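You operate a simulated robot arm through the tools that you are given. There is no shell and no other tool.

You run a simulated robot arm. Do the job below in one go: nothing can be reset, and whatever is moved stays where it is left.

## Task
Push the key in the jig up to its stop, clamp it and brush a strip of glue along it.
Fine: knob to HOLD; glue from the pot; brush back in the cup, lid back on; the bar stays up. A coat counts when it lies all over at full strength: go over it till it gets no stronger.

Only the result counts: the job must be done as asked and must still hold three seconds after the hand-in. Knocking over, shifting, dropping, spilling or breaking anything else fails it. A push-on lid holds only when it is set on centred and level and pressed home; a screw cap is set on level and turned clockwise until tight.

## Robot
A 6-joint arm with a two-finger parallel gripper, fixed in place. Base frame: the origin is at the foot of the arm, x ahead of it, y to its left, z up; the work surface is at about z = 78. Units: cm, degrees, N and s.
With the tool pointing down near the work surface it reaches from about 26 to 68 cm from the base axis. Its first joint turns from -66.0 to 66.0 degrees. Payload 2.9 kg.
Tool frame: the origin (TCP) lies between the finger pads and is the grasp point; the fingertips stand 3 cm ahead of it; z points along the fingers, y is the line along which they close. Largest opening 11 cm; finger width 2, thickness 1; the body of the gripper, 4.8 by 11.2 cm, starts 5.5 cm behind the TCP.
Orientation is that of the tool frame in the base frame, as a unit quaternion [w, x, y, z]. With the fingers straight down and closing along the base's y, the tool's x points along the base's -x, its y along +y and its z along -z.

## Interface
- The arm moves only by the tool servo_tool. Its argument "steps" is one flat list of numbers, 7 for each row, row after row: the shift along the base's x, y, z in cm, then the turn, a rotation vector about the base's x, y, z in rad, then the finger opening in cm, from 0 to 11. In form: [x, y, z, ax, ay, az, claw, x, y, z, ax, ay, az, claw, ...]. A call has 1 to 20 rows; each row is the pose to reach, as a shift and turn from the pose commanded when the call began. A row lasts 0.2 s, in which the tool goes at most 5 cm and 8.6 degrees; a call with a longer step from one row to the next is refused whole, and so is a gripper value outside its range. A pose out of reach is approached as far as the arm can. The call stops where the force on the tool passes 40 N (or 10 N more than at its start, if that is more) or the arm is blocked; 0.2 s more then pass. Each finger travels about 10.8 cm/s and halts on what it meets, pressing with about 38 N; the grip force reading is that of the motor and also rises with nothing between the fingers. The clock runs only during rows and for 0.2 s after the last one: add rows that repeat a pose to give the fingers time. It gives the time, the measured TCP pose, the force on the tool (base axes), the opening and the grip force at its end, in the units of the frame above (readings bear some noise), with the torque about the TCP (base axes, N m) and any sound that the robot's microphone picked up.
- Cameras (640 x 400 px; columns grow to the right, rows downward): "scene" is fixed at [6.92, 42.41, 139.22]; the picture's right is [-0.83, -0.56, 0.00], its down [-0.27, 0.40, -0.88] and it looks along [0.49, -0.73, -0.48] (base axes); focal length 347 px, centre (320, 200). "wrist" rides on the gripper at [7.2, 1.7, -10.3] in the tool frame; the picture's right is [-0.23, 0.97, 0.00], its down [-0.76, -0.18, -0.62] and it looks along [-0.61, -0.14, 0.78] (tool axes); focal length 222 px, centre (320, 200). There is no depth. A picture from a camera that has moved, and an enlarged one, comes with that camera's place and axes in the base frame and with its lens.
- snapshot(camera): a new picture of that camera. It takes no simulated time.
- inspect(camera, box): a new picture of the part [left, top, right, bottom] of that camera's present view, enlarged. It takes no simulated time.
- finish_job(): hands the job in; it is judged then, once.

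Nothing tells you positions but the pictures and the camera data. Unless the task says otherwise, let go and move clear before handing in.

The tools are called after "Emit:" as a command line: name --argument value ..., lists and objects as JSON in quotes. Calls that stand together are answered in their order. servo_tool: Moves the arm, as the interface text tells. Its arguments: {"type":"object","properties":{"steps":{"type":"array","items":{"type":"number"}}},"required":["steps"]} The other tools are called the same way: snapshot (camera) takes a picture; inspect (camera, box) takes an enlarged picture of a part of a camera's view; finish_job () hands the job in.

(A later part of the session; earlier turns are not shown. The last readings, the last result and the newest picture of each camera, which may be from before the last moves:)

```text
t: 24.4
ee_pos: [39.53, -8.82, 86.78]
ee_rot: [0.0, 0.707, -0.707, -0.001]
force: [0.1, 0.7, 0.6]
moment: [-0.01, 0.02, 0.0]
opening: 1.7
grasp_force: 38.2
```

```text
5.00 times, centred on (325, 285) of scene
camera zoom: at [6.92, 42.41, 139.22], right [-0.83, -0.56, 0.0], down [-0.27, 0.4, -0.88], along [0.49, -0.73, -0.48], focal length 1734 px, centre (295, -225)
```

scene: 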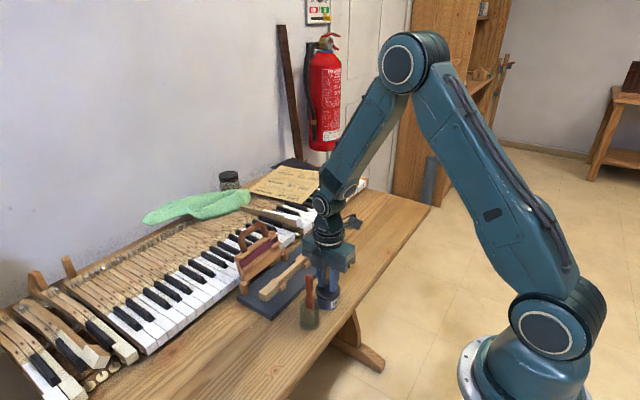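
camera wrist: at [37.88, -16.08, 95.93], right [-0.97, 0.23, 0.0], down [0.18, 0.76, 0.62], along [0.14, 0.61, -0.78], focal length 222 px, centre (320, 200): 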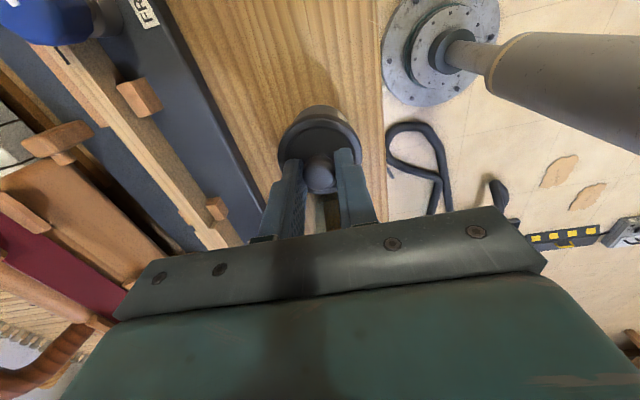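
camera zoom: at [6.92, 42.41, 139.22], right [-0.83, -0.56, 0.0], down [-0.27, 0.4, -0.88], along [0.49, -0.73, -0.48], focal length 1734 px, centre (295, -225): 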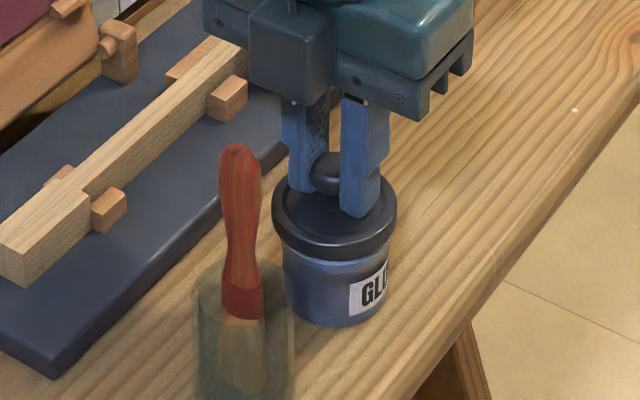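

The lid is coming off cleanly. I'll lift it higher.

Emit:
servo_tool --steps '[0, 0, 0.5, 0, 0, 0, 1.2, 0, 0, 1.5, 0, 0, 0, 1.2, 0, 0, 3, 0, 0, 0, 1.2, 0, 0, 5, 0, 0, 0, 1.2, 0, 0, 7, 0, 0, 0, 1.2, 0, 0, 7, 0, 0, 0, 1.2]'

Emit:
inspect --camera "scene" --box '[280, 215, 370, 325]'

Emit:
snapshot --camera "wrist"

```text
t: 25.8
ee_pos: [39.54, -8.75, 93.77]
ee_rot: [0.0, -0.707, 0.707, 0.0]
force: [0.7, -0.4, 0.2]
moment: [0.0, 0.0, -0.01]
opening: 1.84
grasp_force: 37.8
```

```text
3.64 times, centred on (325, 270) of scene
camera zoom: at [6.92, 42.41, 139.22], right [-0.83, -0.56, 0.0], down [-0.27, 0.4, -0.88], along [0.49, -0.73, -0.48], focal length 1261 px, centre (302, -54)
```

zoom: 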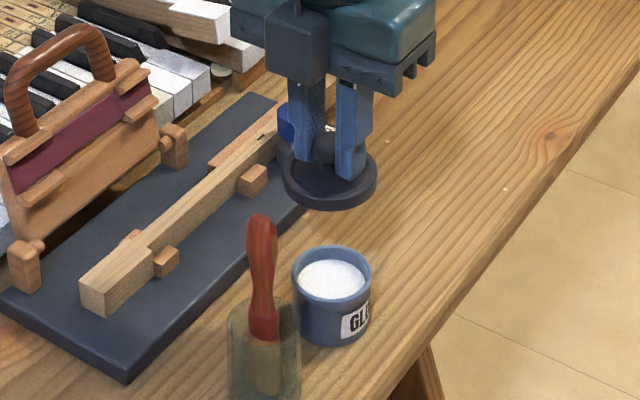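

```text
taken
camera wrist: at [37.98, -16.02, 103.96], right [-0.97, 0.23, 0.0], down [0.18, 0.76, 0.62], along [0.14, 0.61, -0.78], focal length 222 px, centre (320, 200)
```

wrist: 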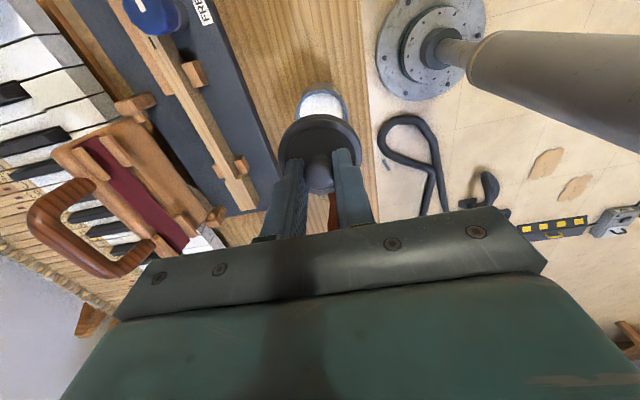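

The lid is off and white glue shows in the pot, its surface at z≈81 and the pot rim at z≈81.9. I'll carry the lid to the free tabletop near (40.3, −19.5) and lower it slowly.

Emit:
servo_tool --steps '[0.2, -2.7, 0, 0, 0, 0, 1.2, 0.4, -5.4, 0, 0, 0, 0, 1.2, 0.6, -8.1, 0, 0, 0, 0, 1.2, 0.8, -10.7, 0, 0, 0, 0, 1.2, 0.8, -10.7, -3, 0, 0, 0, 1.2, 0.8, -10.7, -6, 0, 0, 0, 1.2, 0.8, -10.7, -9, 0, 0, 0, 1.2, 0.8, -10.7, -10.5, 0, 0, 0, 1.2, 0.8, -10.7, -10.5, 0, 0, 0, 1.2]'

Emit:
inspect --camera "scene" --box '[290, 215, 380, 305]'

Emit:
snapshot --camera "wrist"

```text
t: 27.8
ee_pos: [40.33, -19.69, 83.19]
ee_rot: [0.0, 0.707, -0.707, 0.0]
force: [0.1, 0.1, 0.5]
moment: [0.0, 0.0, -0.01]
opening: 1.84
grasp_force: 38.0
```

```text
4.44 times, centred on (335, 260) of scene
camera zoom: at [6.92, 42.41, 139.22], right [-0.83, -0.56, 0.0], down [-0.27, 0.4, -0.88], along [0.49, -0.73, -0.48], focal length 1541 px, centre (253, -67)
```

zoom: 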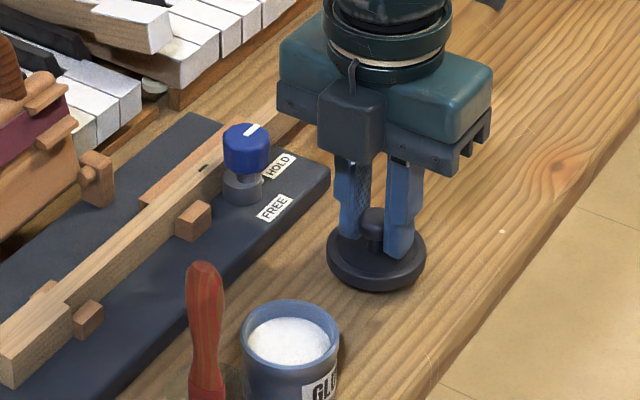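

```text
taken
camera wrist: at [38.74, -26.92, 93.4], right [-0.97, 0.23, 0.0], down [0.18, 0.76, 0.62], along [0.14, 0.61, -0.78], focal length 222 px, centre (320, 200)
```

wrist: 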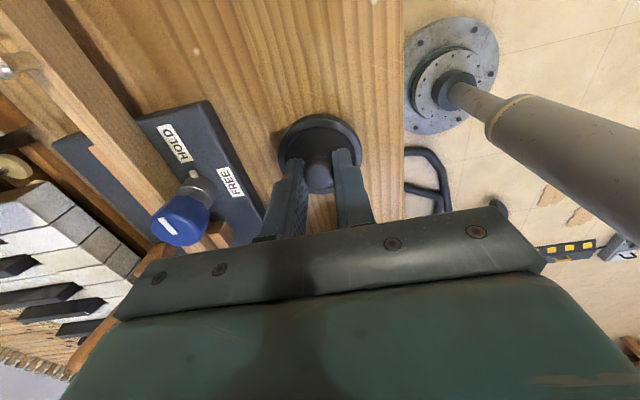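

The lid is about 1.3 cm above the table and level. I'll lower it gently until it touches.

Emit:
servo_tool --steps '[0, 0, -0.3, 0, 0, 0, 1.2, 0, 0, -0.6, 0, 0, 0, 1.2, 0, 0, -0.8, 0, 0, 0, 1.2, 0, 0, -1.0, 0, 0, 0, 1.2]'

Emit:
inspect --camera "scene" --box '[310, 240, 370, 285]'

```text
t: 28.8
ee_pos: [40.16, -19.69, 82.15]
ee_rot: [0.0, -0.707, 0.707, 0.0]
force: [-0.6, -0.3, 0.1]
moment: [-0.01, 0.0, -0.04]
opening: 1.81
grasp_force: 38.5
```

```text
8.89 times, centred on (340, 262) of scene
camera zoom: at [6.92, 42.41, 139.22], right [-0.83, -0.56, 0.0], down [-0.27, 0.4, -0.88], along [0.49, -0.73, -0.48], focal length 3082 px, centre (142, -356)
```

zoom: 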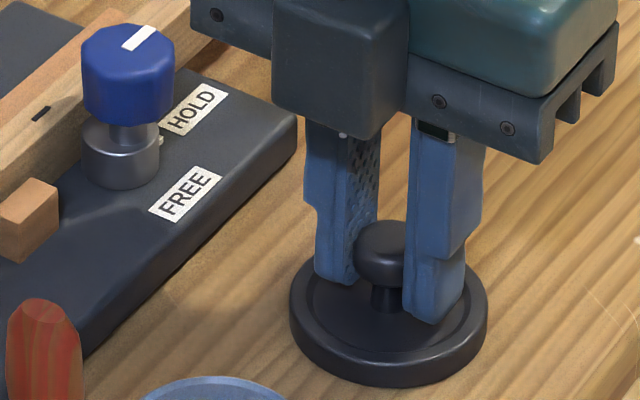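

Emit:
servo_tool --steps '[0, 0, -0.1, 0, 0, 0, 1.2, 0, 0, -0.2, 0, 0, 0, 1.2, 0, 0, -0.3, 0, 0, 0, 1.2]'

```text
t: 29.6
ee_pos: [40.27, -19.56, 82.22]
ee_rot: [0.0, -0.707, 0.707, -0.002]
force: [-7.4, 1.3, 28.9]
moment: [0.09, 0.11, 0.03]
opening: 1.91
grasp_force: 38.1
```

The lid has touched the table, at 29 N. I'll ease off that load, then open the fingers gently and rise.

Emit:
servo_tool --steps '[0, 0, 0.2, 0, 0, 0, 1.2, 0, 0, 0.22, 0, 0, 0, 1.4, 0, 0, 0.22, 0, 0, 0, 1.8, 0, 0, 0.22, 0, 0, 0, 2.2, 0, 0, 0.22, 0, 0, 0, 3.0, 0, 0, 0.22, 0, 0, 0, 4.2, 0, 0, 0.22, 0, 0, 0, 4.2]'

Emit:
inspect --camera "wrist" --box '[240, 90, 400, 210]'

Emit:
inspect --camera "scene" --box '[310, 240, 370, 285]'

```text
t: 31.2
ee_pos: [40.19, -19.63, 82.12]
ee_rot: [0.0, -0.707, 0.707, 0.0]
force: [0.1, 1.1, -0.4]
moment: [0.01, 0.01, 0.03]
opening: 4.2
grasp_force: 0.2
```

```text
3.33 times, centred on (320, 150) of wrist
camera zoom: at [38.65, -26.83, 92.39], right [-0.97, 0.23, 0.0], down [0.18, 0.76, 0.62], along [0.14, 0.61, -0.78], focal length 740 px, centre (320, 367)
```

zoom: 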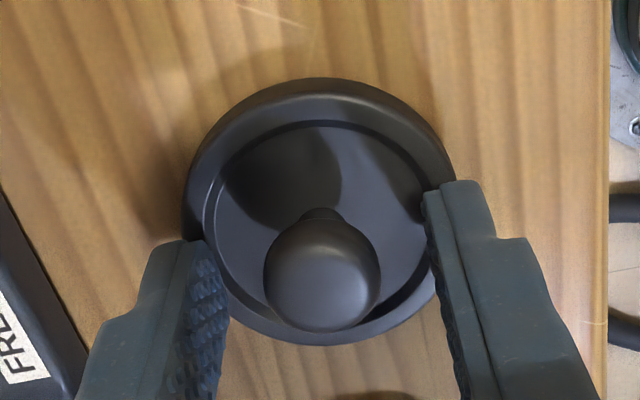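

```text
8.89 times, centred on (340, 262) of scene
camera zoom: at [6.92, 42.41, 139.22], right [-0.83, -0.56, 0.0], down [-0.27, 0.4, -0.88], along [0.49, -0.73, -0.48], focal length 3082 px, centre (142, -356)
```

zoom: 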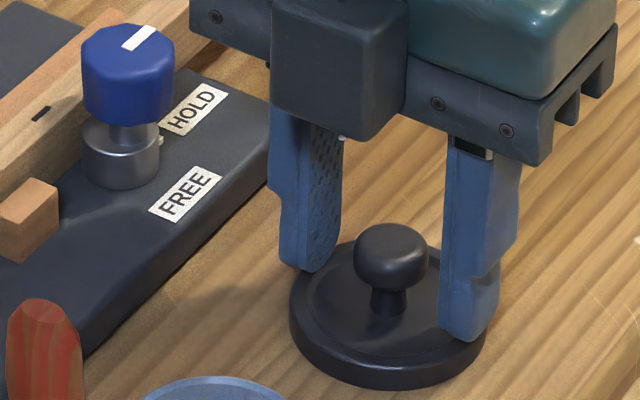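

The lid is standing safely on the table near (40.25, −19.6). Now I'll rise, turn the gripper back to closing along y and move above the brush handle.

Emit:
servo_tool --steps '[0, 0, 4, 0, 0, 0, 4.2, 0, 0, 8, 0, 0, 0, 4.2, 0, 0, 12, 0, 0, 0, 4.2, 0, 0, 15.9, 0, 0, 0, 4.2, -0.1, 1.5, 15.9, 0, 0, -0.131, 4.2, -0.2, 3, 15.9, 0, 0, -0.262, 4.2, -0.3, 4.5, 15.9, 0, 0, -0.393, 4.2, -0.4, 6, 15.9, 0, 0, -0.524, 4.2, -0.4, 7.5, 15.9, 0, 0, -0.655, 4.2, -0.5, 9, 15.9, 0, 0, -0.786, 4.2, -0.5, 10.5, 15.9, 0, 0, -0.916, 4.2, -0.6, 12, 15.9, 0, 0, -1.047, 4.2, -0.7, 13.5, 15.9, 0, 0, -1.178, 4.2, -0.8, 15, 15.9, 0, 0, -1.309, 4.2, -0.9, 16.5, 15.9, 0, 0, -1.44, 4.2, -0.9, 18.05, 15.9, 0, 0, -1.571, 4.2, -0.9, 18.05, 15.9, 0, 0, -1.571, 4.2]'

Emit:
snapshot --camera "wrist"

Emit:
inspect --camera "wrist" --box '[240, 90, 400, 210]'

Emit:
inspect --camera "scene" --box '[270, 255, 350, 335]'

```text
t: 34.8
ee_pos: [39.24, -1.64, 98.06]
ee_rot: [0.0, 0.001, 1.0, 0.0]
force: [-0.4, -0.4, 0.4]
moment: [-0.03, 0.05, -0.03]
opening: 4.2
grasp_force: 0.1
```

```text
taken
camera wrist: at [32.19, 0.16, 108.35], right [0.23, 0.97, 0.0], down [0.76, -0.18, 0.62], along [0.61, -0.14, -0.78], focal length 222 px, centre (320, 200)
```

wrist: 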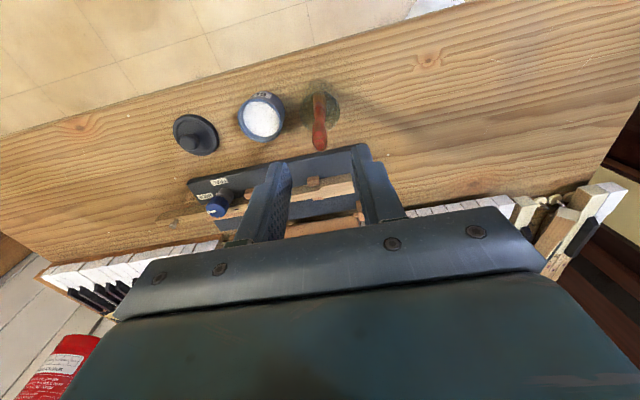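

```text
3.33 times, centred on (320, 150) of wrist
camera zoom: at [32.19, 0.16, 108.35], right [0.23, 0.97, 0.0], down [0.76, -0.18, 0.62], along [0.61, -0.14, -0.78], focal length 740 px, centre (320, 367)
```

zoom: 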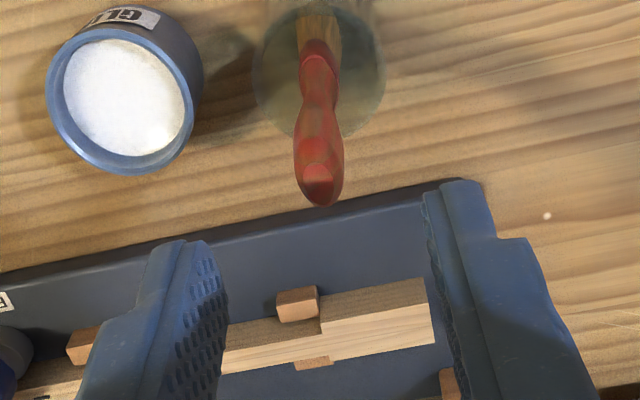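

```text
5.00 times, centred on (310, 295) of scene
camera zoom: at [6.92, 42.41, 139.22], right [-0.83, -0.56, 0.0], down [-0.27, 0.4, -0.88], along [0.49, -0.73, -0.48], focal length 1734 px, centre (370, -275)
```

zoom: 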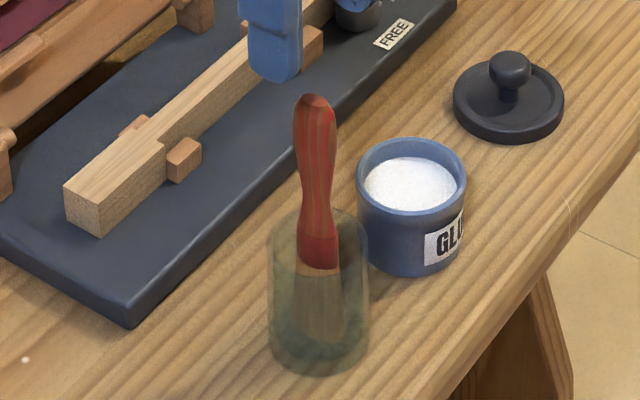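

The brush is flat, about 2 cm wide along x and 1.3 cm thick along y, with its handle top at (39.4, −1.6, 91.95). I'll lower the open fingers around the handle bulge.

Emit:
servo_tool --steps '[0, 0, -3, 0, 0, 0, 4.2, 0, 0, -6, 0, 0, 0, 4.2, 0, 0, -8, 0, 0, 0, 4.2, 0, 0, -8.7, 0, 0, 0, 4.2, 0, 0, -8.7, 0, 0, 0, 4.2]'

Emit:
inspect --camera "wrist" --box '[240, 90, 400, 210]'

Emit:
inspect --camera "scene" --box '[270, 245, 350, 325]'

```text
t: 36.0
ee_pos: [39.29, -1.54, 89.22]
ee_rot: [-0.001, 0.0, 1.0, 0.0]
force: [0.6, -0.8, -0.5]
moment: [0.0, 0.03, -0.04]
opening: 4.22
grasp_force: 0.0
```

```text
3.33 times, centred on (320, 150) of wrist
camera zoom: at [32.17, 0.19, 99.55], right [0.23, 0.97, 0.0], down [0.76, -0.18, 0.62], along [0.61, -0.14, -0.78], focal length 740 px, centre (320, 367)
```

zoom: 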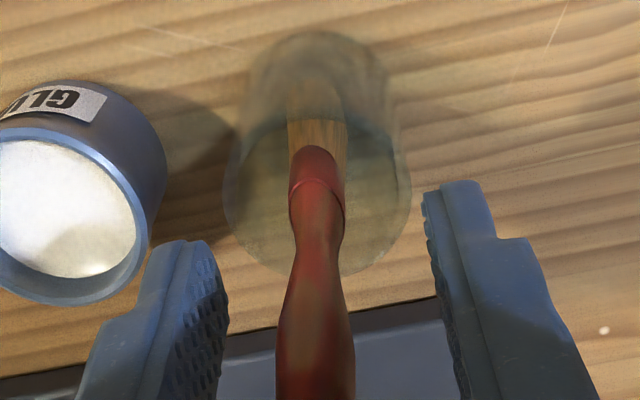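

```text
5.00 times, centred on (310, 285) of scene
camera zoom: at [6.92, 42.41, 139.22], right [-0.83, -0.56, 0.0], down [-0.27, 0.4, -0.88], along [0.49, -0.73, -0.48], focal length 1734 px, centre (370, -225)
```

zoom: 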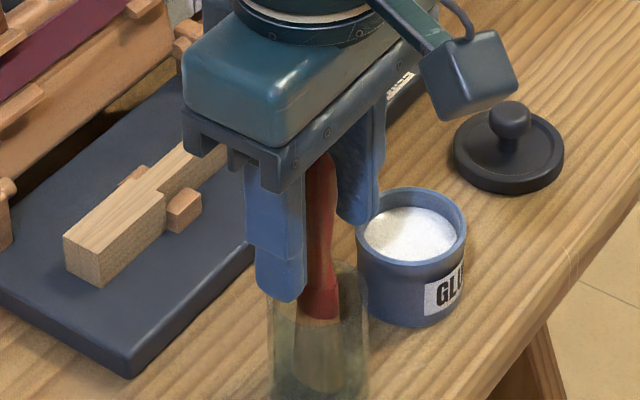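

The handle is centred between the fingers. I'll close gently and watch the side force.

Emit:
servo_tool --steps '[0, -0.04, 0, 0, 0, 0, 3.2, 0, -0.04, 0, 0, 0, 0, 2.4, 0, -0.04, 0, 0, 0, 0, 1.8, 0, -0.04, 0, 0, 0, 0, 1.4, 0, -0.04, 0, 0, 0, 0, 1.2]'

Emit:
inspect --camera "wrist" --box '[240, 90, 400, 210]'

Emit:
inspect --camera "scene" --box '[270, 255, 350, 335]'

```text
t: 37.2
ee_pos: [39.36, -1.51, 89.21]
ee_rot: [-0.001, 0.0, 1.0, 0.0]
force: [-0.6, 0.4, -0.1]
moment: [0.0, 0.0, -0.01]
opening: 1.28
grasp_force: 0.5
```

```text
3.33 times, centred on (320, 150) of wrist
camera zoom: at [32.21, 0.09, 99.58], right [0.23, 0.97, 0.0], down [0.76, -0.18, 0.62], along [0.61, -0.14, -0.78], focal length 740 px, centre (320, 367)
```

zoom: 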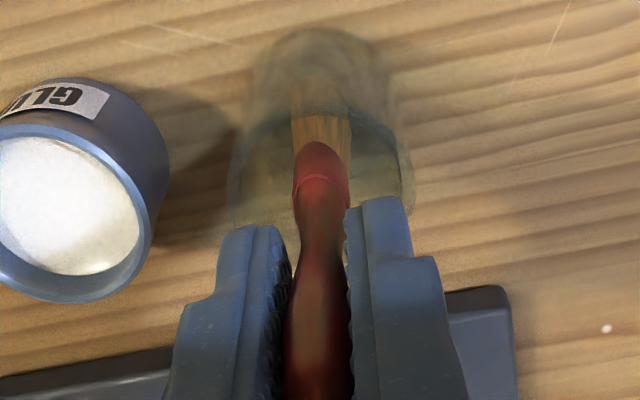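

```text
5.00 times, centred on (310, 295) of scene
camera zoom: at [6.92, 42.41, 139.22], right [-0.83, -0.56, 0.0], down [-0.27, 0.4, -0.88], along [0.49, -0.73, -0.48], focal length 1734 px, centre (370, -275)
```

zoom: 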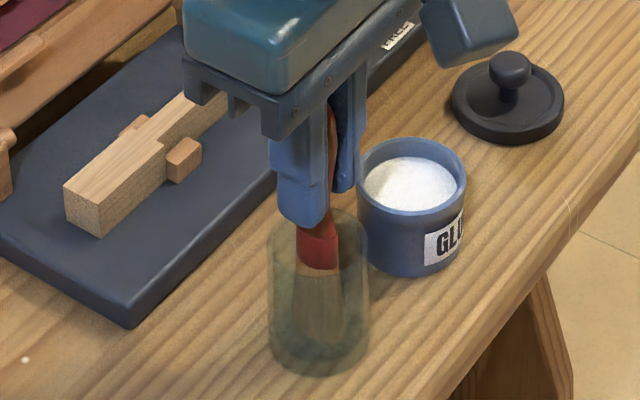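

Emit:
servo_tool --steps '[0, 0, 0, 0, 0, 0, 1.0, 0, 0, 0, 0, 0, 0, 0.7, 0, 0, 0, 0, 0, 0, 0.5, 0, 0, 0, 0, 0, 0, 0.5]'

Emit:
inspect --camera "scene" --box '[270, 255, 350, 335]'

```text
t: 38.2
ee_pos: [39.3, -1.6, 89.21]
ee_rot: [0.0, 0.0, 1.0, 0.0]
force: [0.2, -0.5, -0.1]
moment: [0.0, -0.02, -0.01]
opening: 1.15
grasp_force: 37.9
```

```text
5.00 times, centred on (310, 295) of scene
camera zoom: at [6.92, 42.41, 139.22], right [-0.83, -0.56, 0.0], down [-0.27, 0.4, -0.88], along [0.49, -0.73, -0.48], focal length 1734 px, centre (370, -275)
```

zoom: 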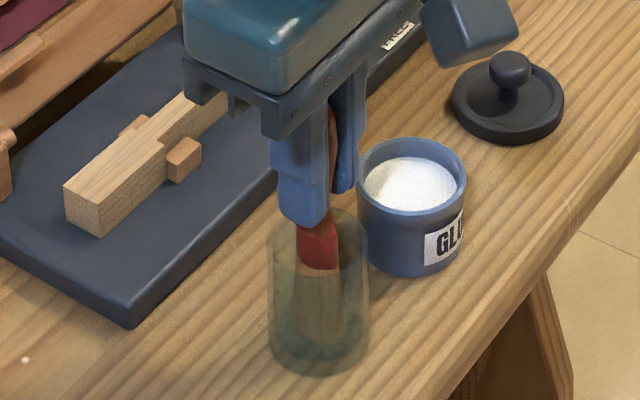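

The brush is gripped firmly with no side load. I'll lift it straight up out of the cup.

Emit:
servo_tool --steps '[0, 0, 0.5, 0, 0, 0, 0.5, 0, 0, 1.5, 0, 0, 0, 0.5, 0, 0, 3, 0, 0, 0, 0.5, 0, 0, 5, 0, 0, 0, 0.5, 0, 0, 7, 0, 0, 0, 0.5, 0, 0, 9, 0, 0, 0, 0.5, 0, 0, 9, 0, 0, 0, 0.5]'

Emit:
inspect --camera "scene" --box '[265, 225, 365, 335]'

Emit:
inspect --camera "wrist" --box '[240, 70, 400, 190]'

```text
t: 39.8
ee_pos: [39.48, -1.7, 98.38]
ee_rot: [0.0, 0.0, 1.0, 0.001]
force: [0.7, 0.1, -1.5]
moment: [0.03, -0.01, 0.02]
opening: 1.19
grasp_force: 37.9
```

```text
3.64 times, centred on (315, 280) of scene
camera zoom: at [6.92, 42.41, 139.22], right [-0.83, -0.56, 0.0], down [-0.27, 0.4, -0.88], along [0.49, -0.73, -0.48], focal length 1261 px, centre (338, -91)
```

zoom: 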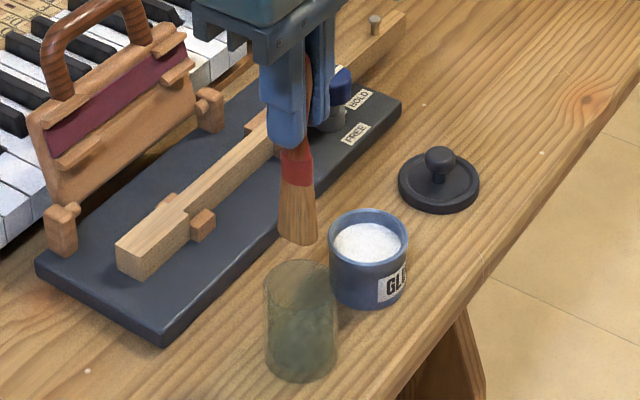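

```text
3.33 times, centred on (320, 130) of wrist
camera zoom: at [32.28, 0.02, 108.6], right [0.23, 0.97, 0.0], down [0.76, -0.18, 0.62], along [0.61, -0.14, -0.78], focal length 740 px, centre (320, 433)
```

zoom: 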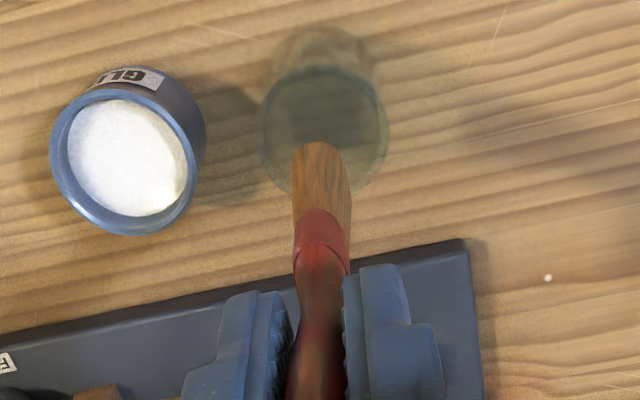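

The brush is out, with its tip about 10.9 cm below the TCP. I place the pot's centre at (39.45, −8.95). I'll move over it and dip the bristles into the glue.

Emit:
servo_tool --steps '[0, -2.5, 0, 0, 0, 0, 0.5, 0, -5, 0, 0, 0, 0, 0.5, 0.05, -7.3, 0, 0, 0, 0, 0.5, 0.05, -7.3, -2, 0, 0, 0, 0.5, 0.05, -7.3, -4, 0, 0, 0, 0.5, 0.05, -7.3, -4, 0, 0, 0, 0.5]'

Emit:
inspect --camera "scene" --box '[265, 225, 365, 335]'

Emit:
inspect --camera "wrist" --box '[240, 70, 400, 190]'

```text
t: 41.2
ee_pos: [39.29, -8.99, 94.12]
ee_rot: [-0.001, 0.0, 1.0, 0.0]
force: [-0.7, -0.2, -0.6]
moment: [0.02, 0.02, -0.01]
opening: 1.16
grasp_force: 38.3
```

```text
3.64 times, centred on (315, 280) of scene
camera zoom: at [6.92, 42.41, 139.22], right [-0.83, -0.56, 0.0], down [-0.27, 0.4, -0.88], along [0.49, -0.73, -0.48], focal length 1261 px, centre (338, -91)
```

zoom: 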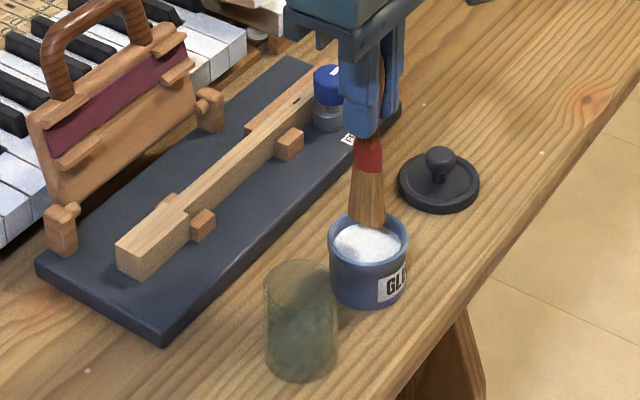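

```text
3.33 times, centred on (320, 130) of wrist
camera zoom: at [32.21, -7.26, 104.43], right [0.23, 0.97, 0.0], down [0.76, -0.18, 0.62], along [0.61, -0.14, -0.78], focal length 740 px, centre (320, 433)
```

zoom: 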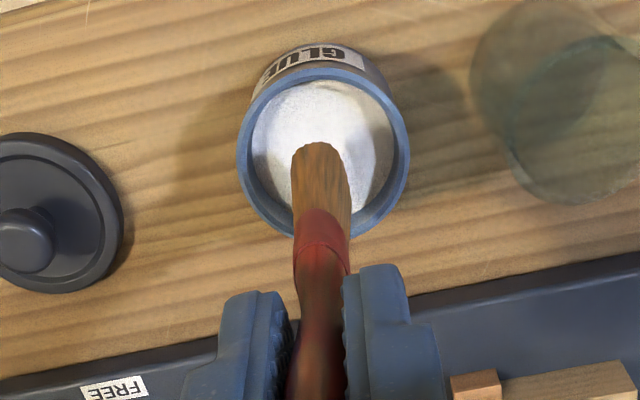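

The brush is centred over the pot opening. I'll dip it and swirl slightly.

Emit:
servo_tool --steps '[0, 0, -1, 0, 0, 0, 0.5, 0, 0, -2, 0, 0, 0, 0.5, 0, 0, -3, 0, 0, 0, 0.5, 0, 0, -3.8, 0, 0, 0, 0.5, 0, 0.3, -3.8, 0, 0, 0, 0.5, 0, -0.3, -3.8, 0, 0, 0, 0.5, 0, 0, -3.8, 0, 0, 0, 0.5, 0, 0, -3.8, 0, 0, 0, 0.5]'

Emit:
inspect --camera "scene" --box '[265, 225, 365, 335]'

Emit:
inspect --camera "wrist" --box '[240, 70, 400, 190]'

```text
t: 43.0
ee_pos: [39.4, -8.94, 90.72]
ee_rot: [0.003, 0.0, 1.0, -0.001]
force: [0.9, 2.3, 33.9]
moment: [0.26, -0.11, -0.02]
opening: 1.17
grasp_force: 38.0
```

```text
3.64 times, centred on (315, 280) of scene
camera zoom: at [6.88, 42.43, 139.22], right [-0.83, -0.56, 0.0], down [-0.27, 0.4, -0.88], along [0.49, -0.73, -0.48], focal length 1261 px, centre (338, -91)
```

zoom: 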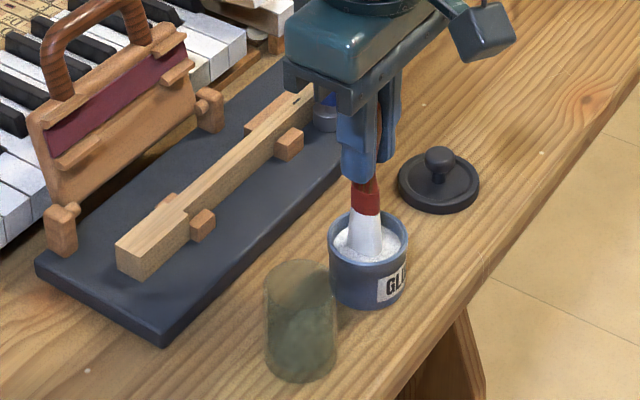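

```text
3.33 times, centred on (320, 130) of wrist
camera zoom: at [32.25, -7.24, 100.86], right [0.23, 0.97, 0.0], down [0.76, -0.18, 0.63], along [0.61, -0.14, -0.78], focal length 740 px, centre (320, 433)
```

zoom: 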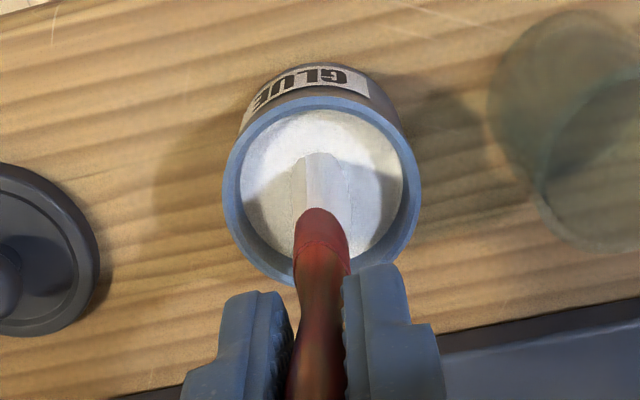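

The bristles are loaded white, and the tip touched the pot's bottom. I'll lift out straight up and check.

Emit:
servo_tool --steps '[0, 0, 0.4, 0, 0, 0, 0.5, 0, 0, 1, 0, 0, 0, 0.5, 0, 0, 2, 0, 0, 0, 0.5, 0, 0, 3.5, 0, 0, 0, 0.5, 0, 0, 5.5, 0, 0, 0, 0.5, 0, 0, 7.8, 0, 0, 0, 0.5, 0, 0, 7.8, 0, 0, 0, 0.5]'

Emit:
inspect --camera "scene" --box '[265, 225, 365, 335]'

Emit:
inspect --camera "wrist" --box '[240, 70, 400, 190]'

```text
t: 44.6
ee_pos: [39.35, -8.95, 98.43]
ee_rot: [0.0, 0.0, 1.0, 0.0]
force: [0.0, 0.5, -1.1]
moment: [0.0, 0.01, -0.01]
opening: 1.18
grasp_force: 38.1
```

```text
3.64 times, centred on (315, 280) of scene
camera zoom: at [6.92, 42.41, 139.22], right [-0.83, -0.56, 0.0], down [-0.27, 0.4, -0.88], along [0.49, -0.73, -0.48], focal length 1261 px, centre (338, -91)
```

zoom: 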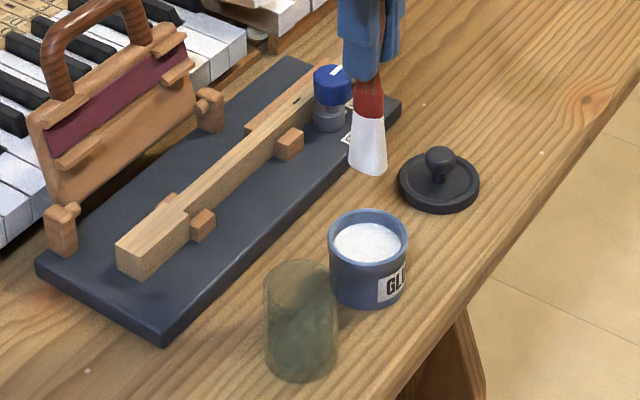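

```text
3.33 times, centred on (320, 130) of wrist
camera zoom: at [32.22, -7.21, 108.62], right [0.23, 0.97, 0.0], down [0.76, -0.18, 0.62], along [0.61, -0.14, -0.78], focal length 740 px, centre (320, 433)
```

zoom: 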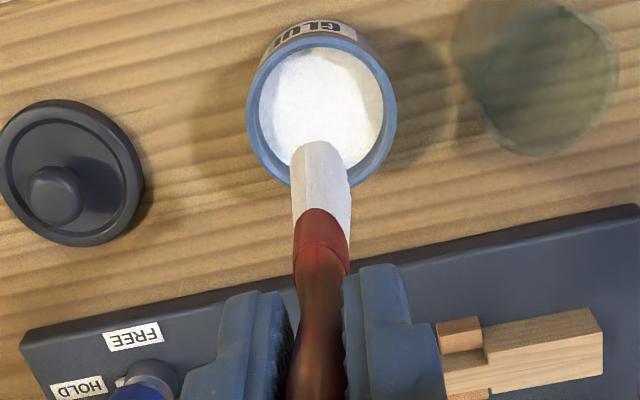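

The brush carries a full load of glue and nothing has dripped. I'll move it over the key's head and come down close to the surface.

Emit:
servo_tool --steps '[3, 2.1, 0, 0, 0, 0, 0.5, 6, 4.2, 0, 0, 0, 0, 0.5, 9, 6.3, -1, 0, 0, 0, 0.5, 12.02, 8.3, -2.5, 0, 0, 0, 0.5, 12.02, 8.3, -4, 0, 0, 0, 0.5, 12.02, 8.3, -4.6, 0, 0, 0, 0.5, 12.02, 8.3, -4.9, 0, 0, 0, 0.5]'

Emit:
inspect --camera "scene" --box '[235, 225, 325, 315]'

Emit:
inspect --camera "wrist" --box '[240, 70, 400, 190]'

```text
t: 46.2
ee_pos: [51.26, -0.5, 93.37]
ee_rot: [0.0, -0.001, 1.0, 0.0]
force: [-0.3, -0.5, 0.3]
moment: [-0.04, -0.04, 0.01]
opening: 1.16
grasp_force: 37.9
```

```text
4.44 times, centred on (280, 270) of scene
camera zoom: at [6.92, 42.41, 139.22], right [-0.83, -0.56, 0.0], down [-0.27, 0.4, -0.88], along [0.49, -0.73, -0.48], focal length 1541 px, centre (498, -111)
```

zoom: 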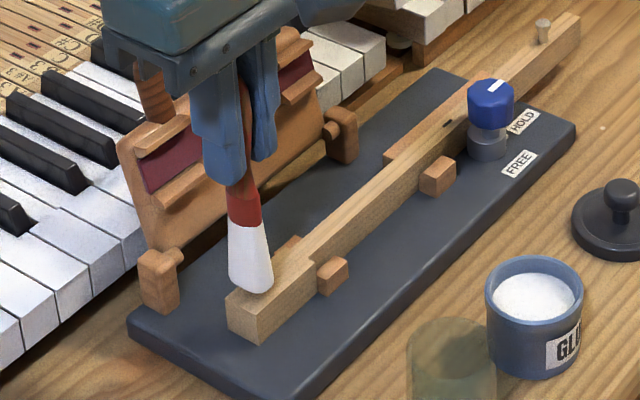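

```text
3.33 times, centred on (320, 130) of wrist
camera zoom: at [44.2, 1.16, 103.62], right [0.23, 0.97, 0.0], down [0.76, -0.18, 0.62], along [0.61, -0.14, -0.78], focal length 740 px, centre (320, 433)
```

zoom: 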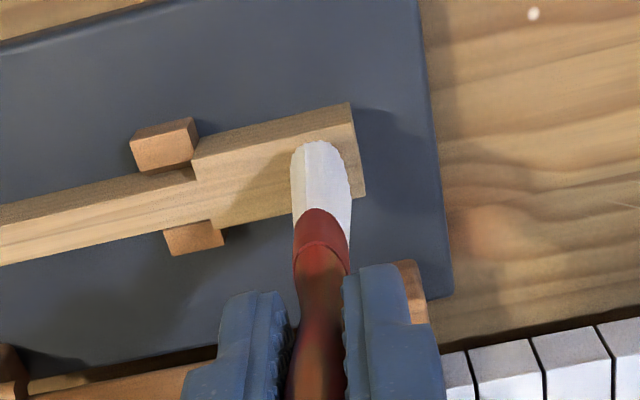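

The brush hovers just above the head and lies within its width. I'll come down in 0.1 cm steps until I feel contact.

Emit:
servo_tool --steps '[0, 0, -0.1, 0, 0, 0, 0.5, 0, 0, -0.2, 0, 0, 0, 0.5]'

Emit:
inspect --camera "scene" --box '[255, 265, 315, 310]'

```text
t: 46.8
ee_pos: [51.34, -0.67, 93.18]
ee_rot: [0.0, 0.001, 1.0, 0.0]
force: [0.2, 0.1, 0.0]
moment: [0.0, 0.01, 0.0]
opening: 1.16
grasp_force: 38.3
```

```text
8.89 times, centred on (285, 288) of scene
camera zoom: at [6.92, 42.41, 139.22], right [-0.83, -0.56, 0.0], down [-0.27, 0.4, -0.88], along [0.49, -0.73, -0.48], focal length 3082 px, centre (631, -578)
```

zoom: 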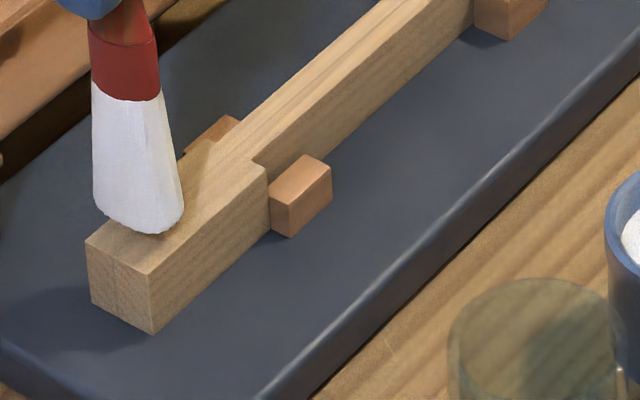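

Emit:
servo_tool --steps '[0, 0, -0.1, 0, 0, 0, 0.5, 0, 0, -0.2, 0, 0, 0, 0.5]'

Emit:
inspect --camera "scene" --box '[255, 265, 315, 310]'

```text
t: 47.4
ee_pos: [51.34, -0.55, 93.1]
ee_rot: [-0.001, -0.001, 1.0, 0.0]
force: [-0.2, 1.0, -0.3]
moment: [0.01, 0.03, 0.02]
opening: 1.18
grasp_force: 37.6
```

```text
8.89 times, centred on (285, 288) of scene
camera zoom: at [6.92, 42.41, 139.22], right [-0.83, -0.56, 0.0], down [-0.27, 0.4, -0.88], along [0.49, -0.73, -0.48], focal length 3082 px, centre (631, -578)
```

zoom: 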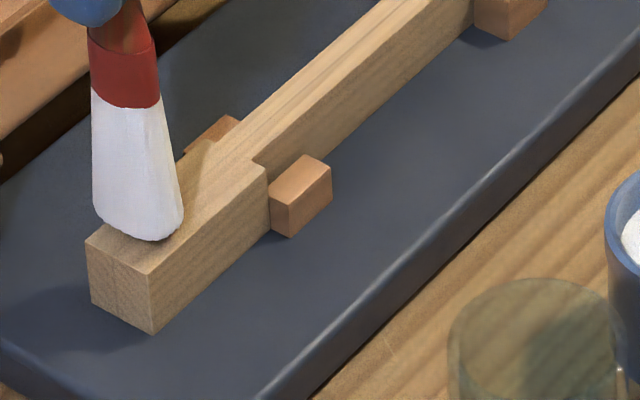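

Emit:
servo_tool --steps '[0, 0, -0.1, 0, 0, 0, 0.5, 0, 0, -0.2, 0, 0, 0, 0.5]'

Emit:
inspect --camera "scene" --box '[255, 265, 315, 310]'

```text
t: 48.0
ee_pos: [51.38, -0.54, 92.81]
ee_rot: [-0.001, 0.0, 1.0, -0.001]
force: [1.0, -0.2, 0.3]
moment: [-0.03, -0.01, 0.0]
opening: 1.16
grasp_force: 38.0
```

```text
8.89 times, centred on (285, 288) of scene
camera zoom: at [6.92, 42.41, 139.22], right [-0.83, -0.56, 0.0], down [-0.27, 0.4, -0.88], along [0.49, -0.73, -0.48], focal length 3082 px, centre (631, -578)
```

zoom: 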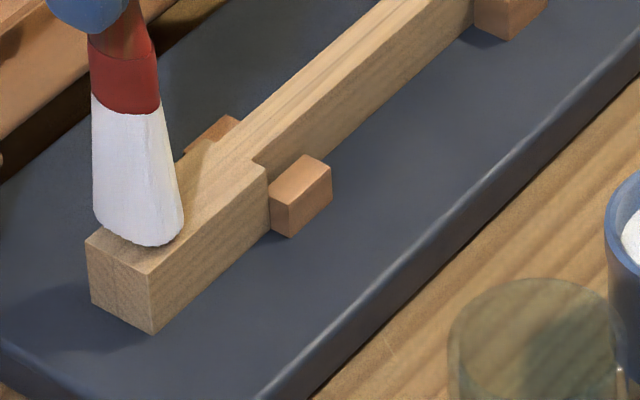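

Emit:
servo_tool --steps '[0, 0, -0.1, 0, 0, 0, 0.5, 0, 0, -0.2, 0, 0, 0, 0.5]'

Emit:
inspect --camera "scene" --box '[255, 265, 315, 310]'

Emit:
inspect --camera "wrist" --box '[260, 80, 380, 170]'

```text
t: 48.6
ee_pos: [51.37, -0.58, 92.59]
ee_rot: [-0.001, 0.0, 1.0, 0.0]
force: [0.1, 0.0, -0.5]
moment: [0.0, 0.0, 0.0]
opening: 1.17
grasp_force: 38.0
```

```text
8.89 times, centred on (285, 288) of scene
camera zoom: at [6.92, 42.41, 139.22], right [-0.83, -0.56, 0.0], down [-0.27, 0.4, -0.88], along [0.49, -0.73, -0.48], focal length 3082 px, centre (631, -578)
```

zoom: 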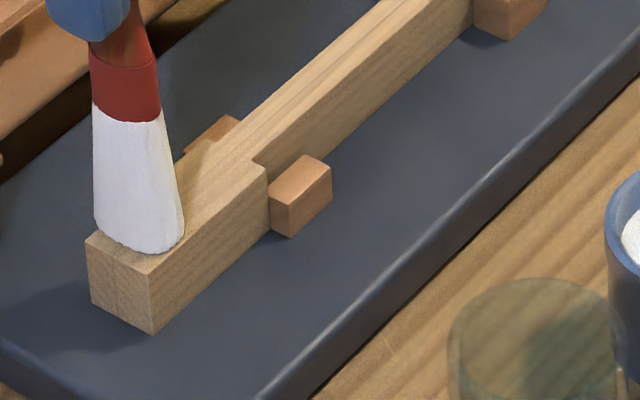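

```text
4.44 times, centred on (320, 125) of wrist
camera zoom: at [44.28, 1.14, 102.8], right [0.23, 0.97, 0.0], down [0.76, -0.18, 0.62], along [0.61, -0.14, -0.78], focal length 987 px, centre (320, 533)
```

zoom: 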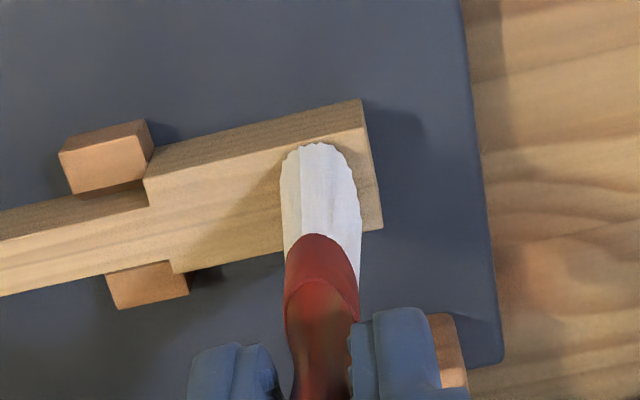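

Still no contact force, so I'll keep lowering in small steps.

Emit:
servo_tool --steps '[0, 0, -0.1, 0, 0, 0, 0.5, 0, 0, -0.2, 0, 0, 0, 0.5]'

Emit:
inspect --camera "scene" --box '[255, 265, 315, 310]'

```text
t: 49.2
ee_pos: [51.45, -0.57, 92.47]
ee_rot: [0.001, 0.001, 1.0, -0.001]
force: [-1.8, 0.1, 7.4]
moment: [-0.06, 0.2, 0.0]
opening: 1.2
grasp_force: 37.9
```

```text
8.89 times, centred on (285, 288) of scene
camera zoom: at [6.9, 42.41, 139.22], right [-0.83, -0.56, 0.0], down [-0.27, 0.4, -0.88], along [0.49, -0.73, -0.48], focal length 3082 px, centre (631, -578)
```

zoom: 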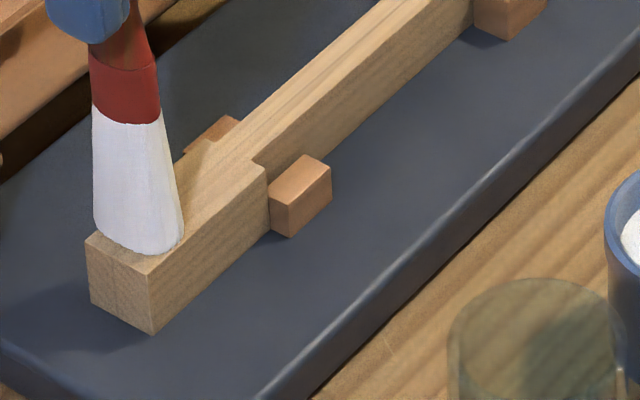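

I have contact at about 7 N. I'll start a slow stroke along the key and see how the glue lies.

Emit:
servo_tool --steps '[0, -0.4, 0, 0, 0, 0, 0.5, 0, -0.9, 0, 0, 0, 0, 0.5, 0, -1.4, 0, 0, 0, 0, 0.5, 0, -1.9, 0, 0, 0, 0, 0.5, 0, -2.4, 0, 0, 0, 0, 0.5, 0, -2.9, 0, 0, 0, 0, 0.5, 0, -3.4, 0, 0, 0, 0, 0.5, 0, -3.9, 0, 0, 0, 0, 0.5]'

Emit:
inspect --camera "scene" --box '[245, 255, 315, 310]'

Emit:
inspect --camera "wrist" --box '[240, 70, 400, 190]'

```text
t: 51.0
ee_pos: [51.31, -4.51, 92.52]
ee_rot: [0.001, 0.001, 1.0, 0.001]
force: [-0.6, 2.9, 8.2]
moment: [0.39, -0.01, 0.0]
opening: 1.16
grasp_force: 38.3
```

```text
7.27 times, centred on (280, 282) of scene
camera zoom: at [6.9, 42.42, 139.22], right [-0.83, -0.56, 0.0], down [-0.27, 0.4, -0.88], along [0.49, -0.73, -0.48], focal length 2522 px, centre (611, -400)
```

zoom: 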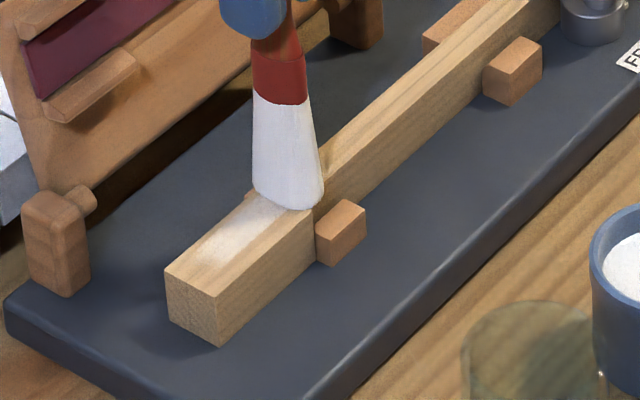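

```text
3.33 times, centred on (320, 130) of wrist
camera zoom: at [44.27, -2.81, 102.71], right [0.23, 0.97, 0.0], down [0.76, -0.18, 0.62], along [0.61, -0.14, -0.78], focal length 740 px, centre (320, 433)
```

zoom: 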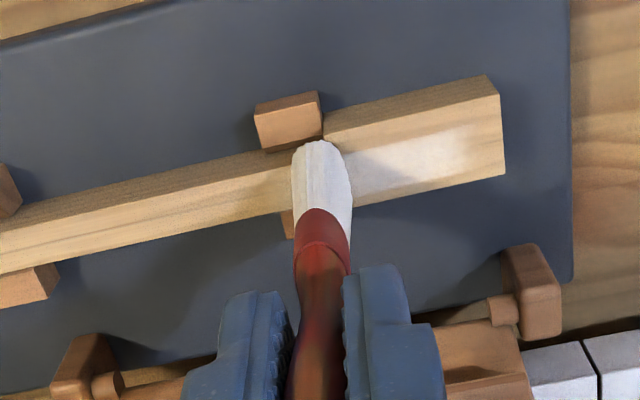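

A faint white strip appears, so strength builds with repeated passes. I'll continue the stroke along the shank toward the knob.

Emit:
servo_tool --steps '[0, -0.5, 0, 0, 0, 0, 0.5, 0, -1.0, 0, 0, 0, 0, 0.5, 0, -1.5, 0, 0, 0, 0, 0.5, 0, -2.0, 0, 0, 0, 0, 0.5, 0, -2.5, 0, 0, 0, 0, 0.5, 0, -3.0, 0, 0, 0, 0, 0.5, 0, -3.5, 0, 0, 0, 0, 0.5, 0, -4.0, 0, 0, 0, 0, 0.5, 0, -4.5, 0, 0, 0, 0, 0.5, 0, -5.0, 0, 0, 0, 0, 0.5, 0, -5.5, 0, 0, 0, 0, 0.5, 0, -6.0, 0, 0, 0, 0, 0.5, 0, -6.5, 0, 0, 0, 0, 0.5, 0, -7.0, 0, 0, 0, 0, 0.5, 0, -7.5, 0, 0, 0, 0, 0.5, 0, -8.0, 0, 0, 0, 0, 0.5, 0, -8.5, 0, 0, 0, 0, 0.5, 0, -9.0, 0, 0, 0, 0, 0.5]'

Emit:
inspect --camera "scene" --box '[245, 235, 335, 310]'

Emit:
inspect --camera "wrist" --box '[240, 70, 480, 190]'

```text
t: 54.8
ee_pos: [51.35, -13.59, 92.46]
ee_rot: [-0.001, -0.001, 1.0, 0.0]
force: [-0.1, 3.6, 10.6]
moment: [0.38, 0.04, 0.02]
opening: 1.14
grasp_force: 38.8
```

```text
5.33 times, centred on (290, 272) of scene
camera zoom: at [6.9, 42.42, 139.22], right [-0.83, -0.56, 0.0], down [-0.27, 0.4, -0.88], along [0.49, -0.73, -0.48], focal length 1849 px, centre (480, -187)
```

zoom: 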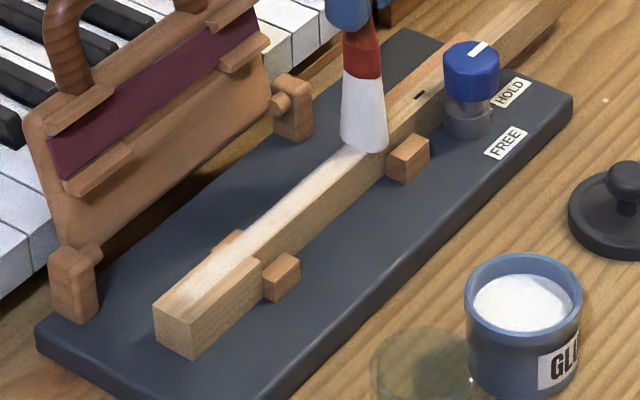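

```text
2.67 times, centred on (360, 130) of wrist
camera zoom: at [44.28, -11.88, 102.68], right [0.23, 0.97, 0.0], down [0.76, -0.18, 0.62], along [0.61, -0.14, -0.78], focal length 592 px, centre (213, 387)
```

zoom: 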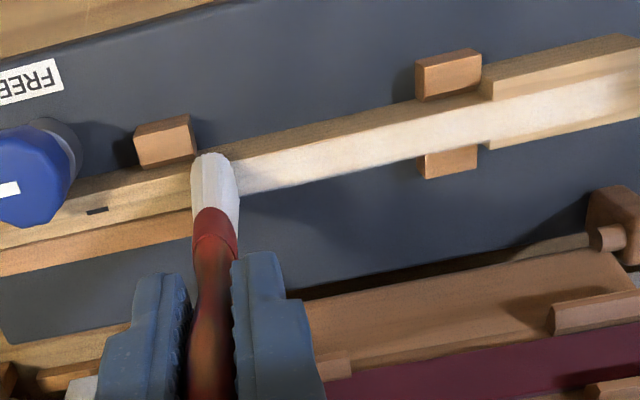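

Emit:
inspect --camera "scene" --box '[260, 270, 300, 300]'

Emit:
inspect --camera "wrist" --box '[380, 70, 500, 150]'

```text
13.33 times, centred on (280, 285) of scene
camera zoom: at [6.9, 42.42, 139.22], right [-0.83, -0.56, 0.0], down [-0.27, 0.4, -0.88], along [0.49, -0.73, -0.48], focal length 4623 px, centre (853, -933)
```

zoom: 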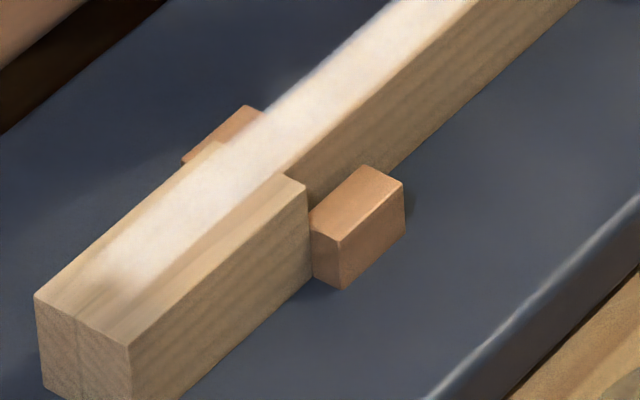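

```text
5.00 times, centred on (440, 110) of wrist
camera zoom: at [44.28, -11.88, 102.68], right [0.23, 0.97, 0.0], down [0.76, -0.18, 0.62], along [0.61, -0.14, -0.78], focal length 1111 px, centre (-280, 650)
```

zoom: 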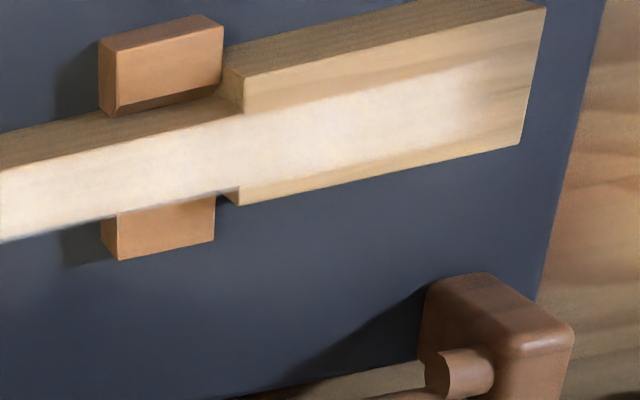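

The strip lies along the shank and onto the head. I'll finish this pass up to just before the knob, then stroke back the other way.

Emit:
servo_tool --steps '[0, -0.5, 0, 0, 0, 0, 0.5, 0, -1.0, 0, 0, 0, 0, 0.5, 0, -1.5, 0, 0, 0, 0, 0.5, 0, -2.0, 0, 0, 0, 0, 0.5, 0, -2.5, 0, 0, 0, 0, 0.5, 0, -3.0, 0, 0, 0, 0, 0.5, 0, -3.35, 0, 0, 0, 0, 0.5, 0, -3.35, 0, 0, 0, 0, 0.5]'

Emit:
inspect --camera "scene" --box '[245, 230, 335, 305]'

Emit:
inspect --camera "wrist" --box '[240, 70, 400, 190]'

```text
t: 56.6
ee_pos: [51.2, -16.95, 92.34]
ee_rot: [0.0, 0.001, 1.0, 0.0]
force: [1.1, 4.7, 14.4]
moment: [0.45, -0.1, 0.0]
opening: 1.17
grasp_force: 38.6
```

```text
5.33 times, centred on (290, 268) of scene
camera zoom: at [6.9, 42.43, 139.22], right [-0.83, -0.56, 0.0], down [-0.27, 0.4, -0.88], along [0.49, -0.73, -0.48], focal length 1849 px, centre (480, -160)
```

zoom: 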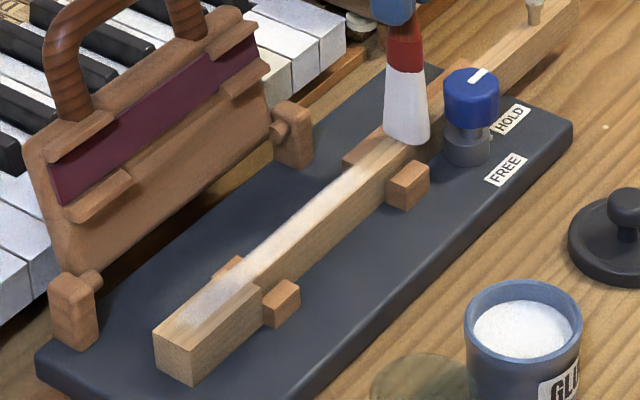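

```text
3.33 times, centred on (320, 130) of wrist
camera zoom: at [44.15, -15.18, 102.67], right [0.23, 0.97, 0.0], down [0.76, -0.18, 0.62], along [0.61, -0.14, -0.78], focal length 740 px, centre (320, 433)
```

zoom: 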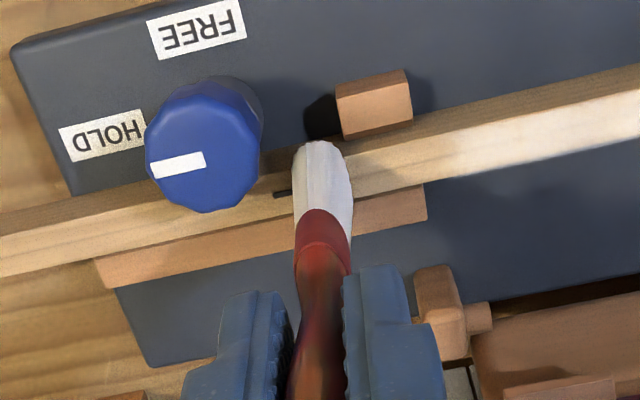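

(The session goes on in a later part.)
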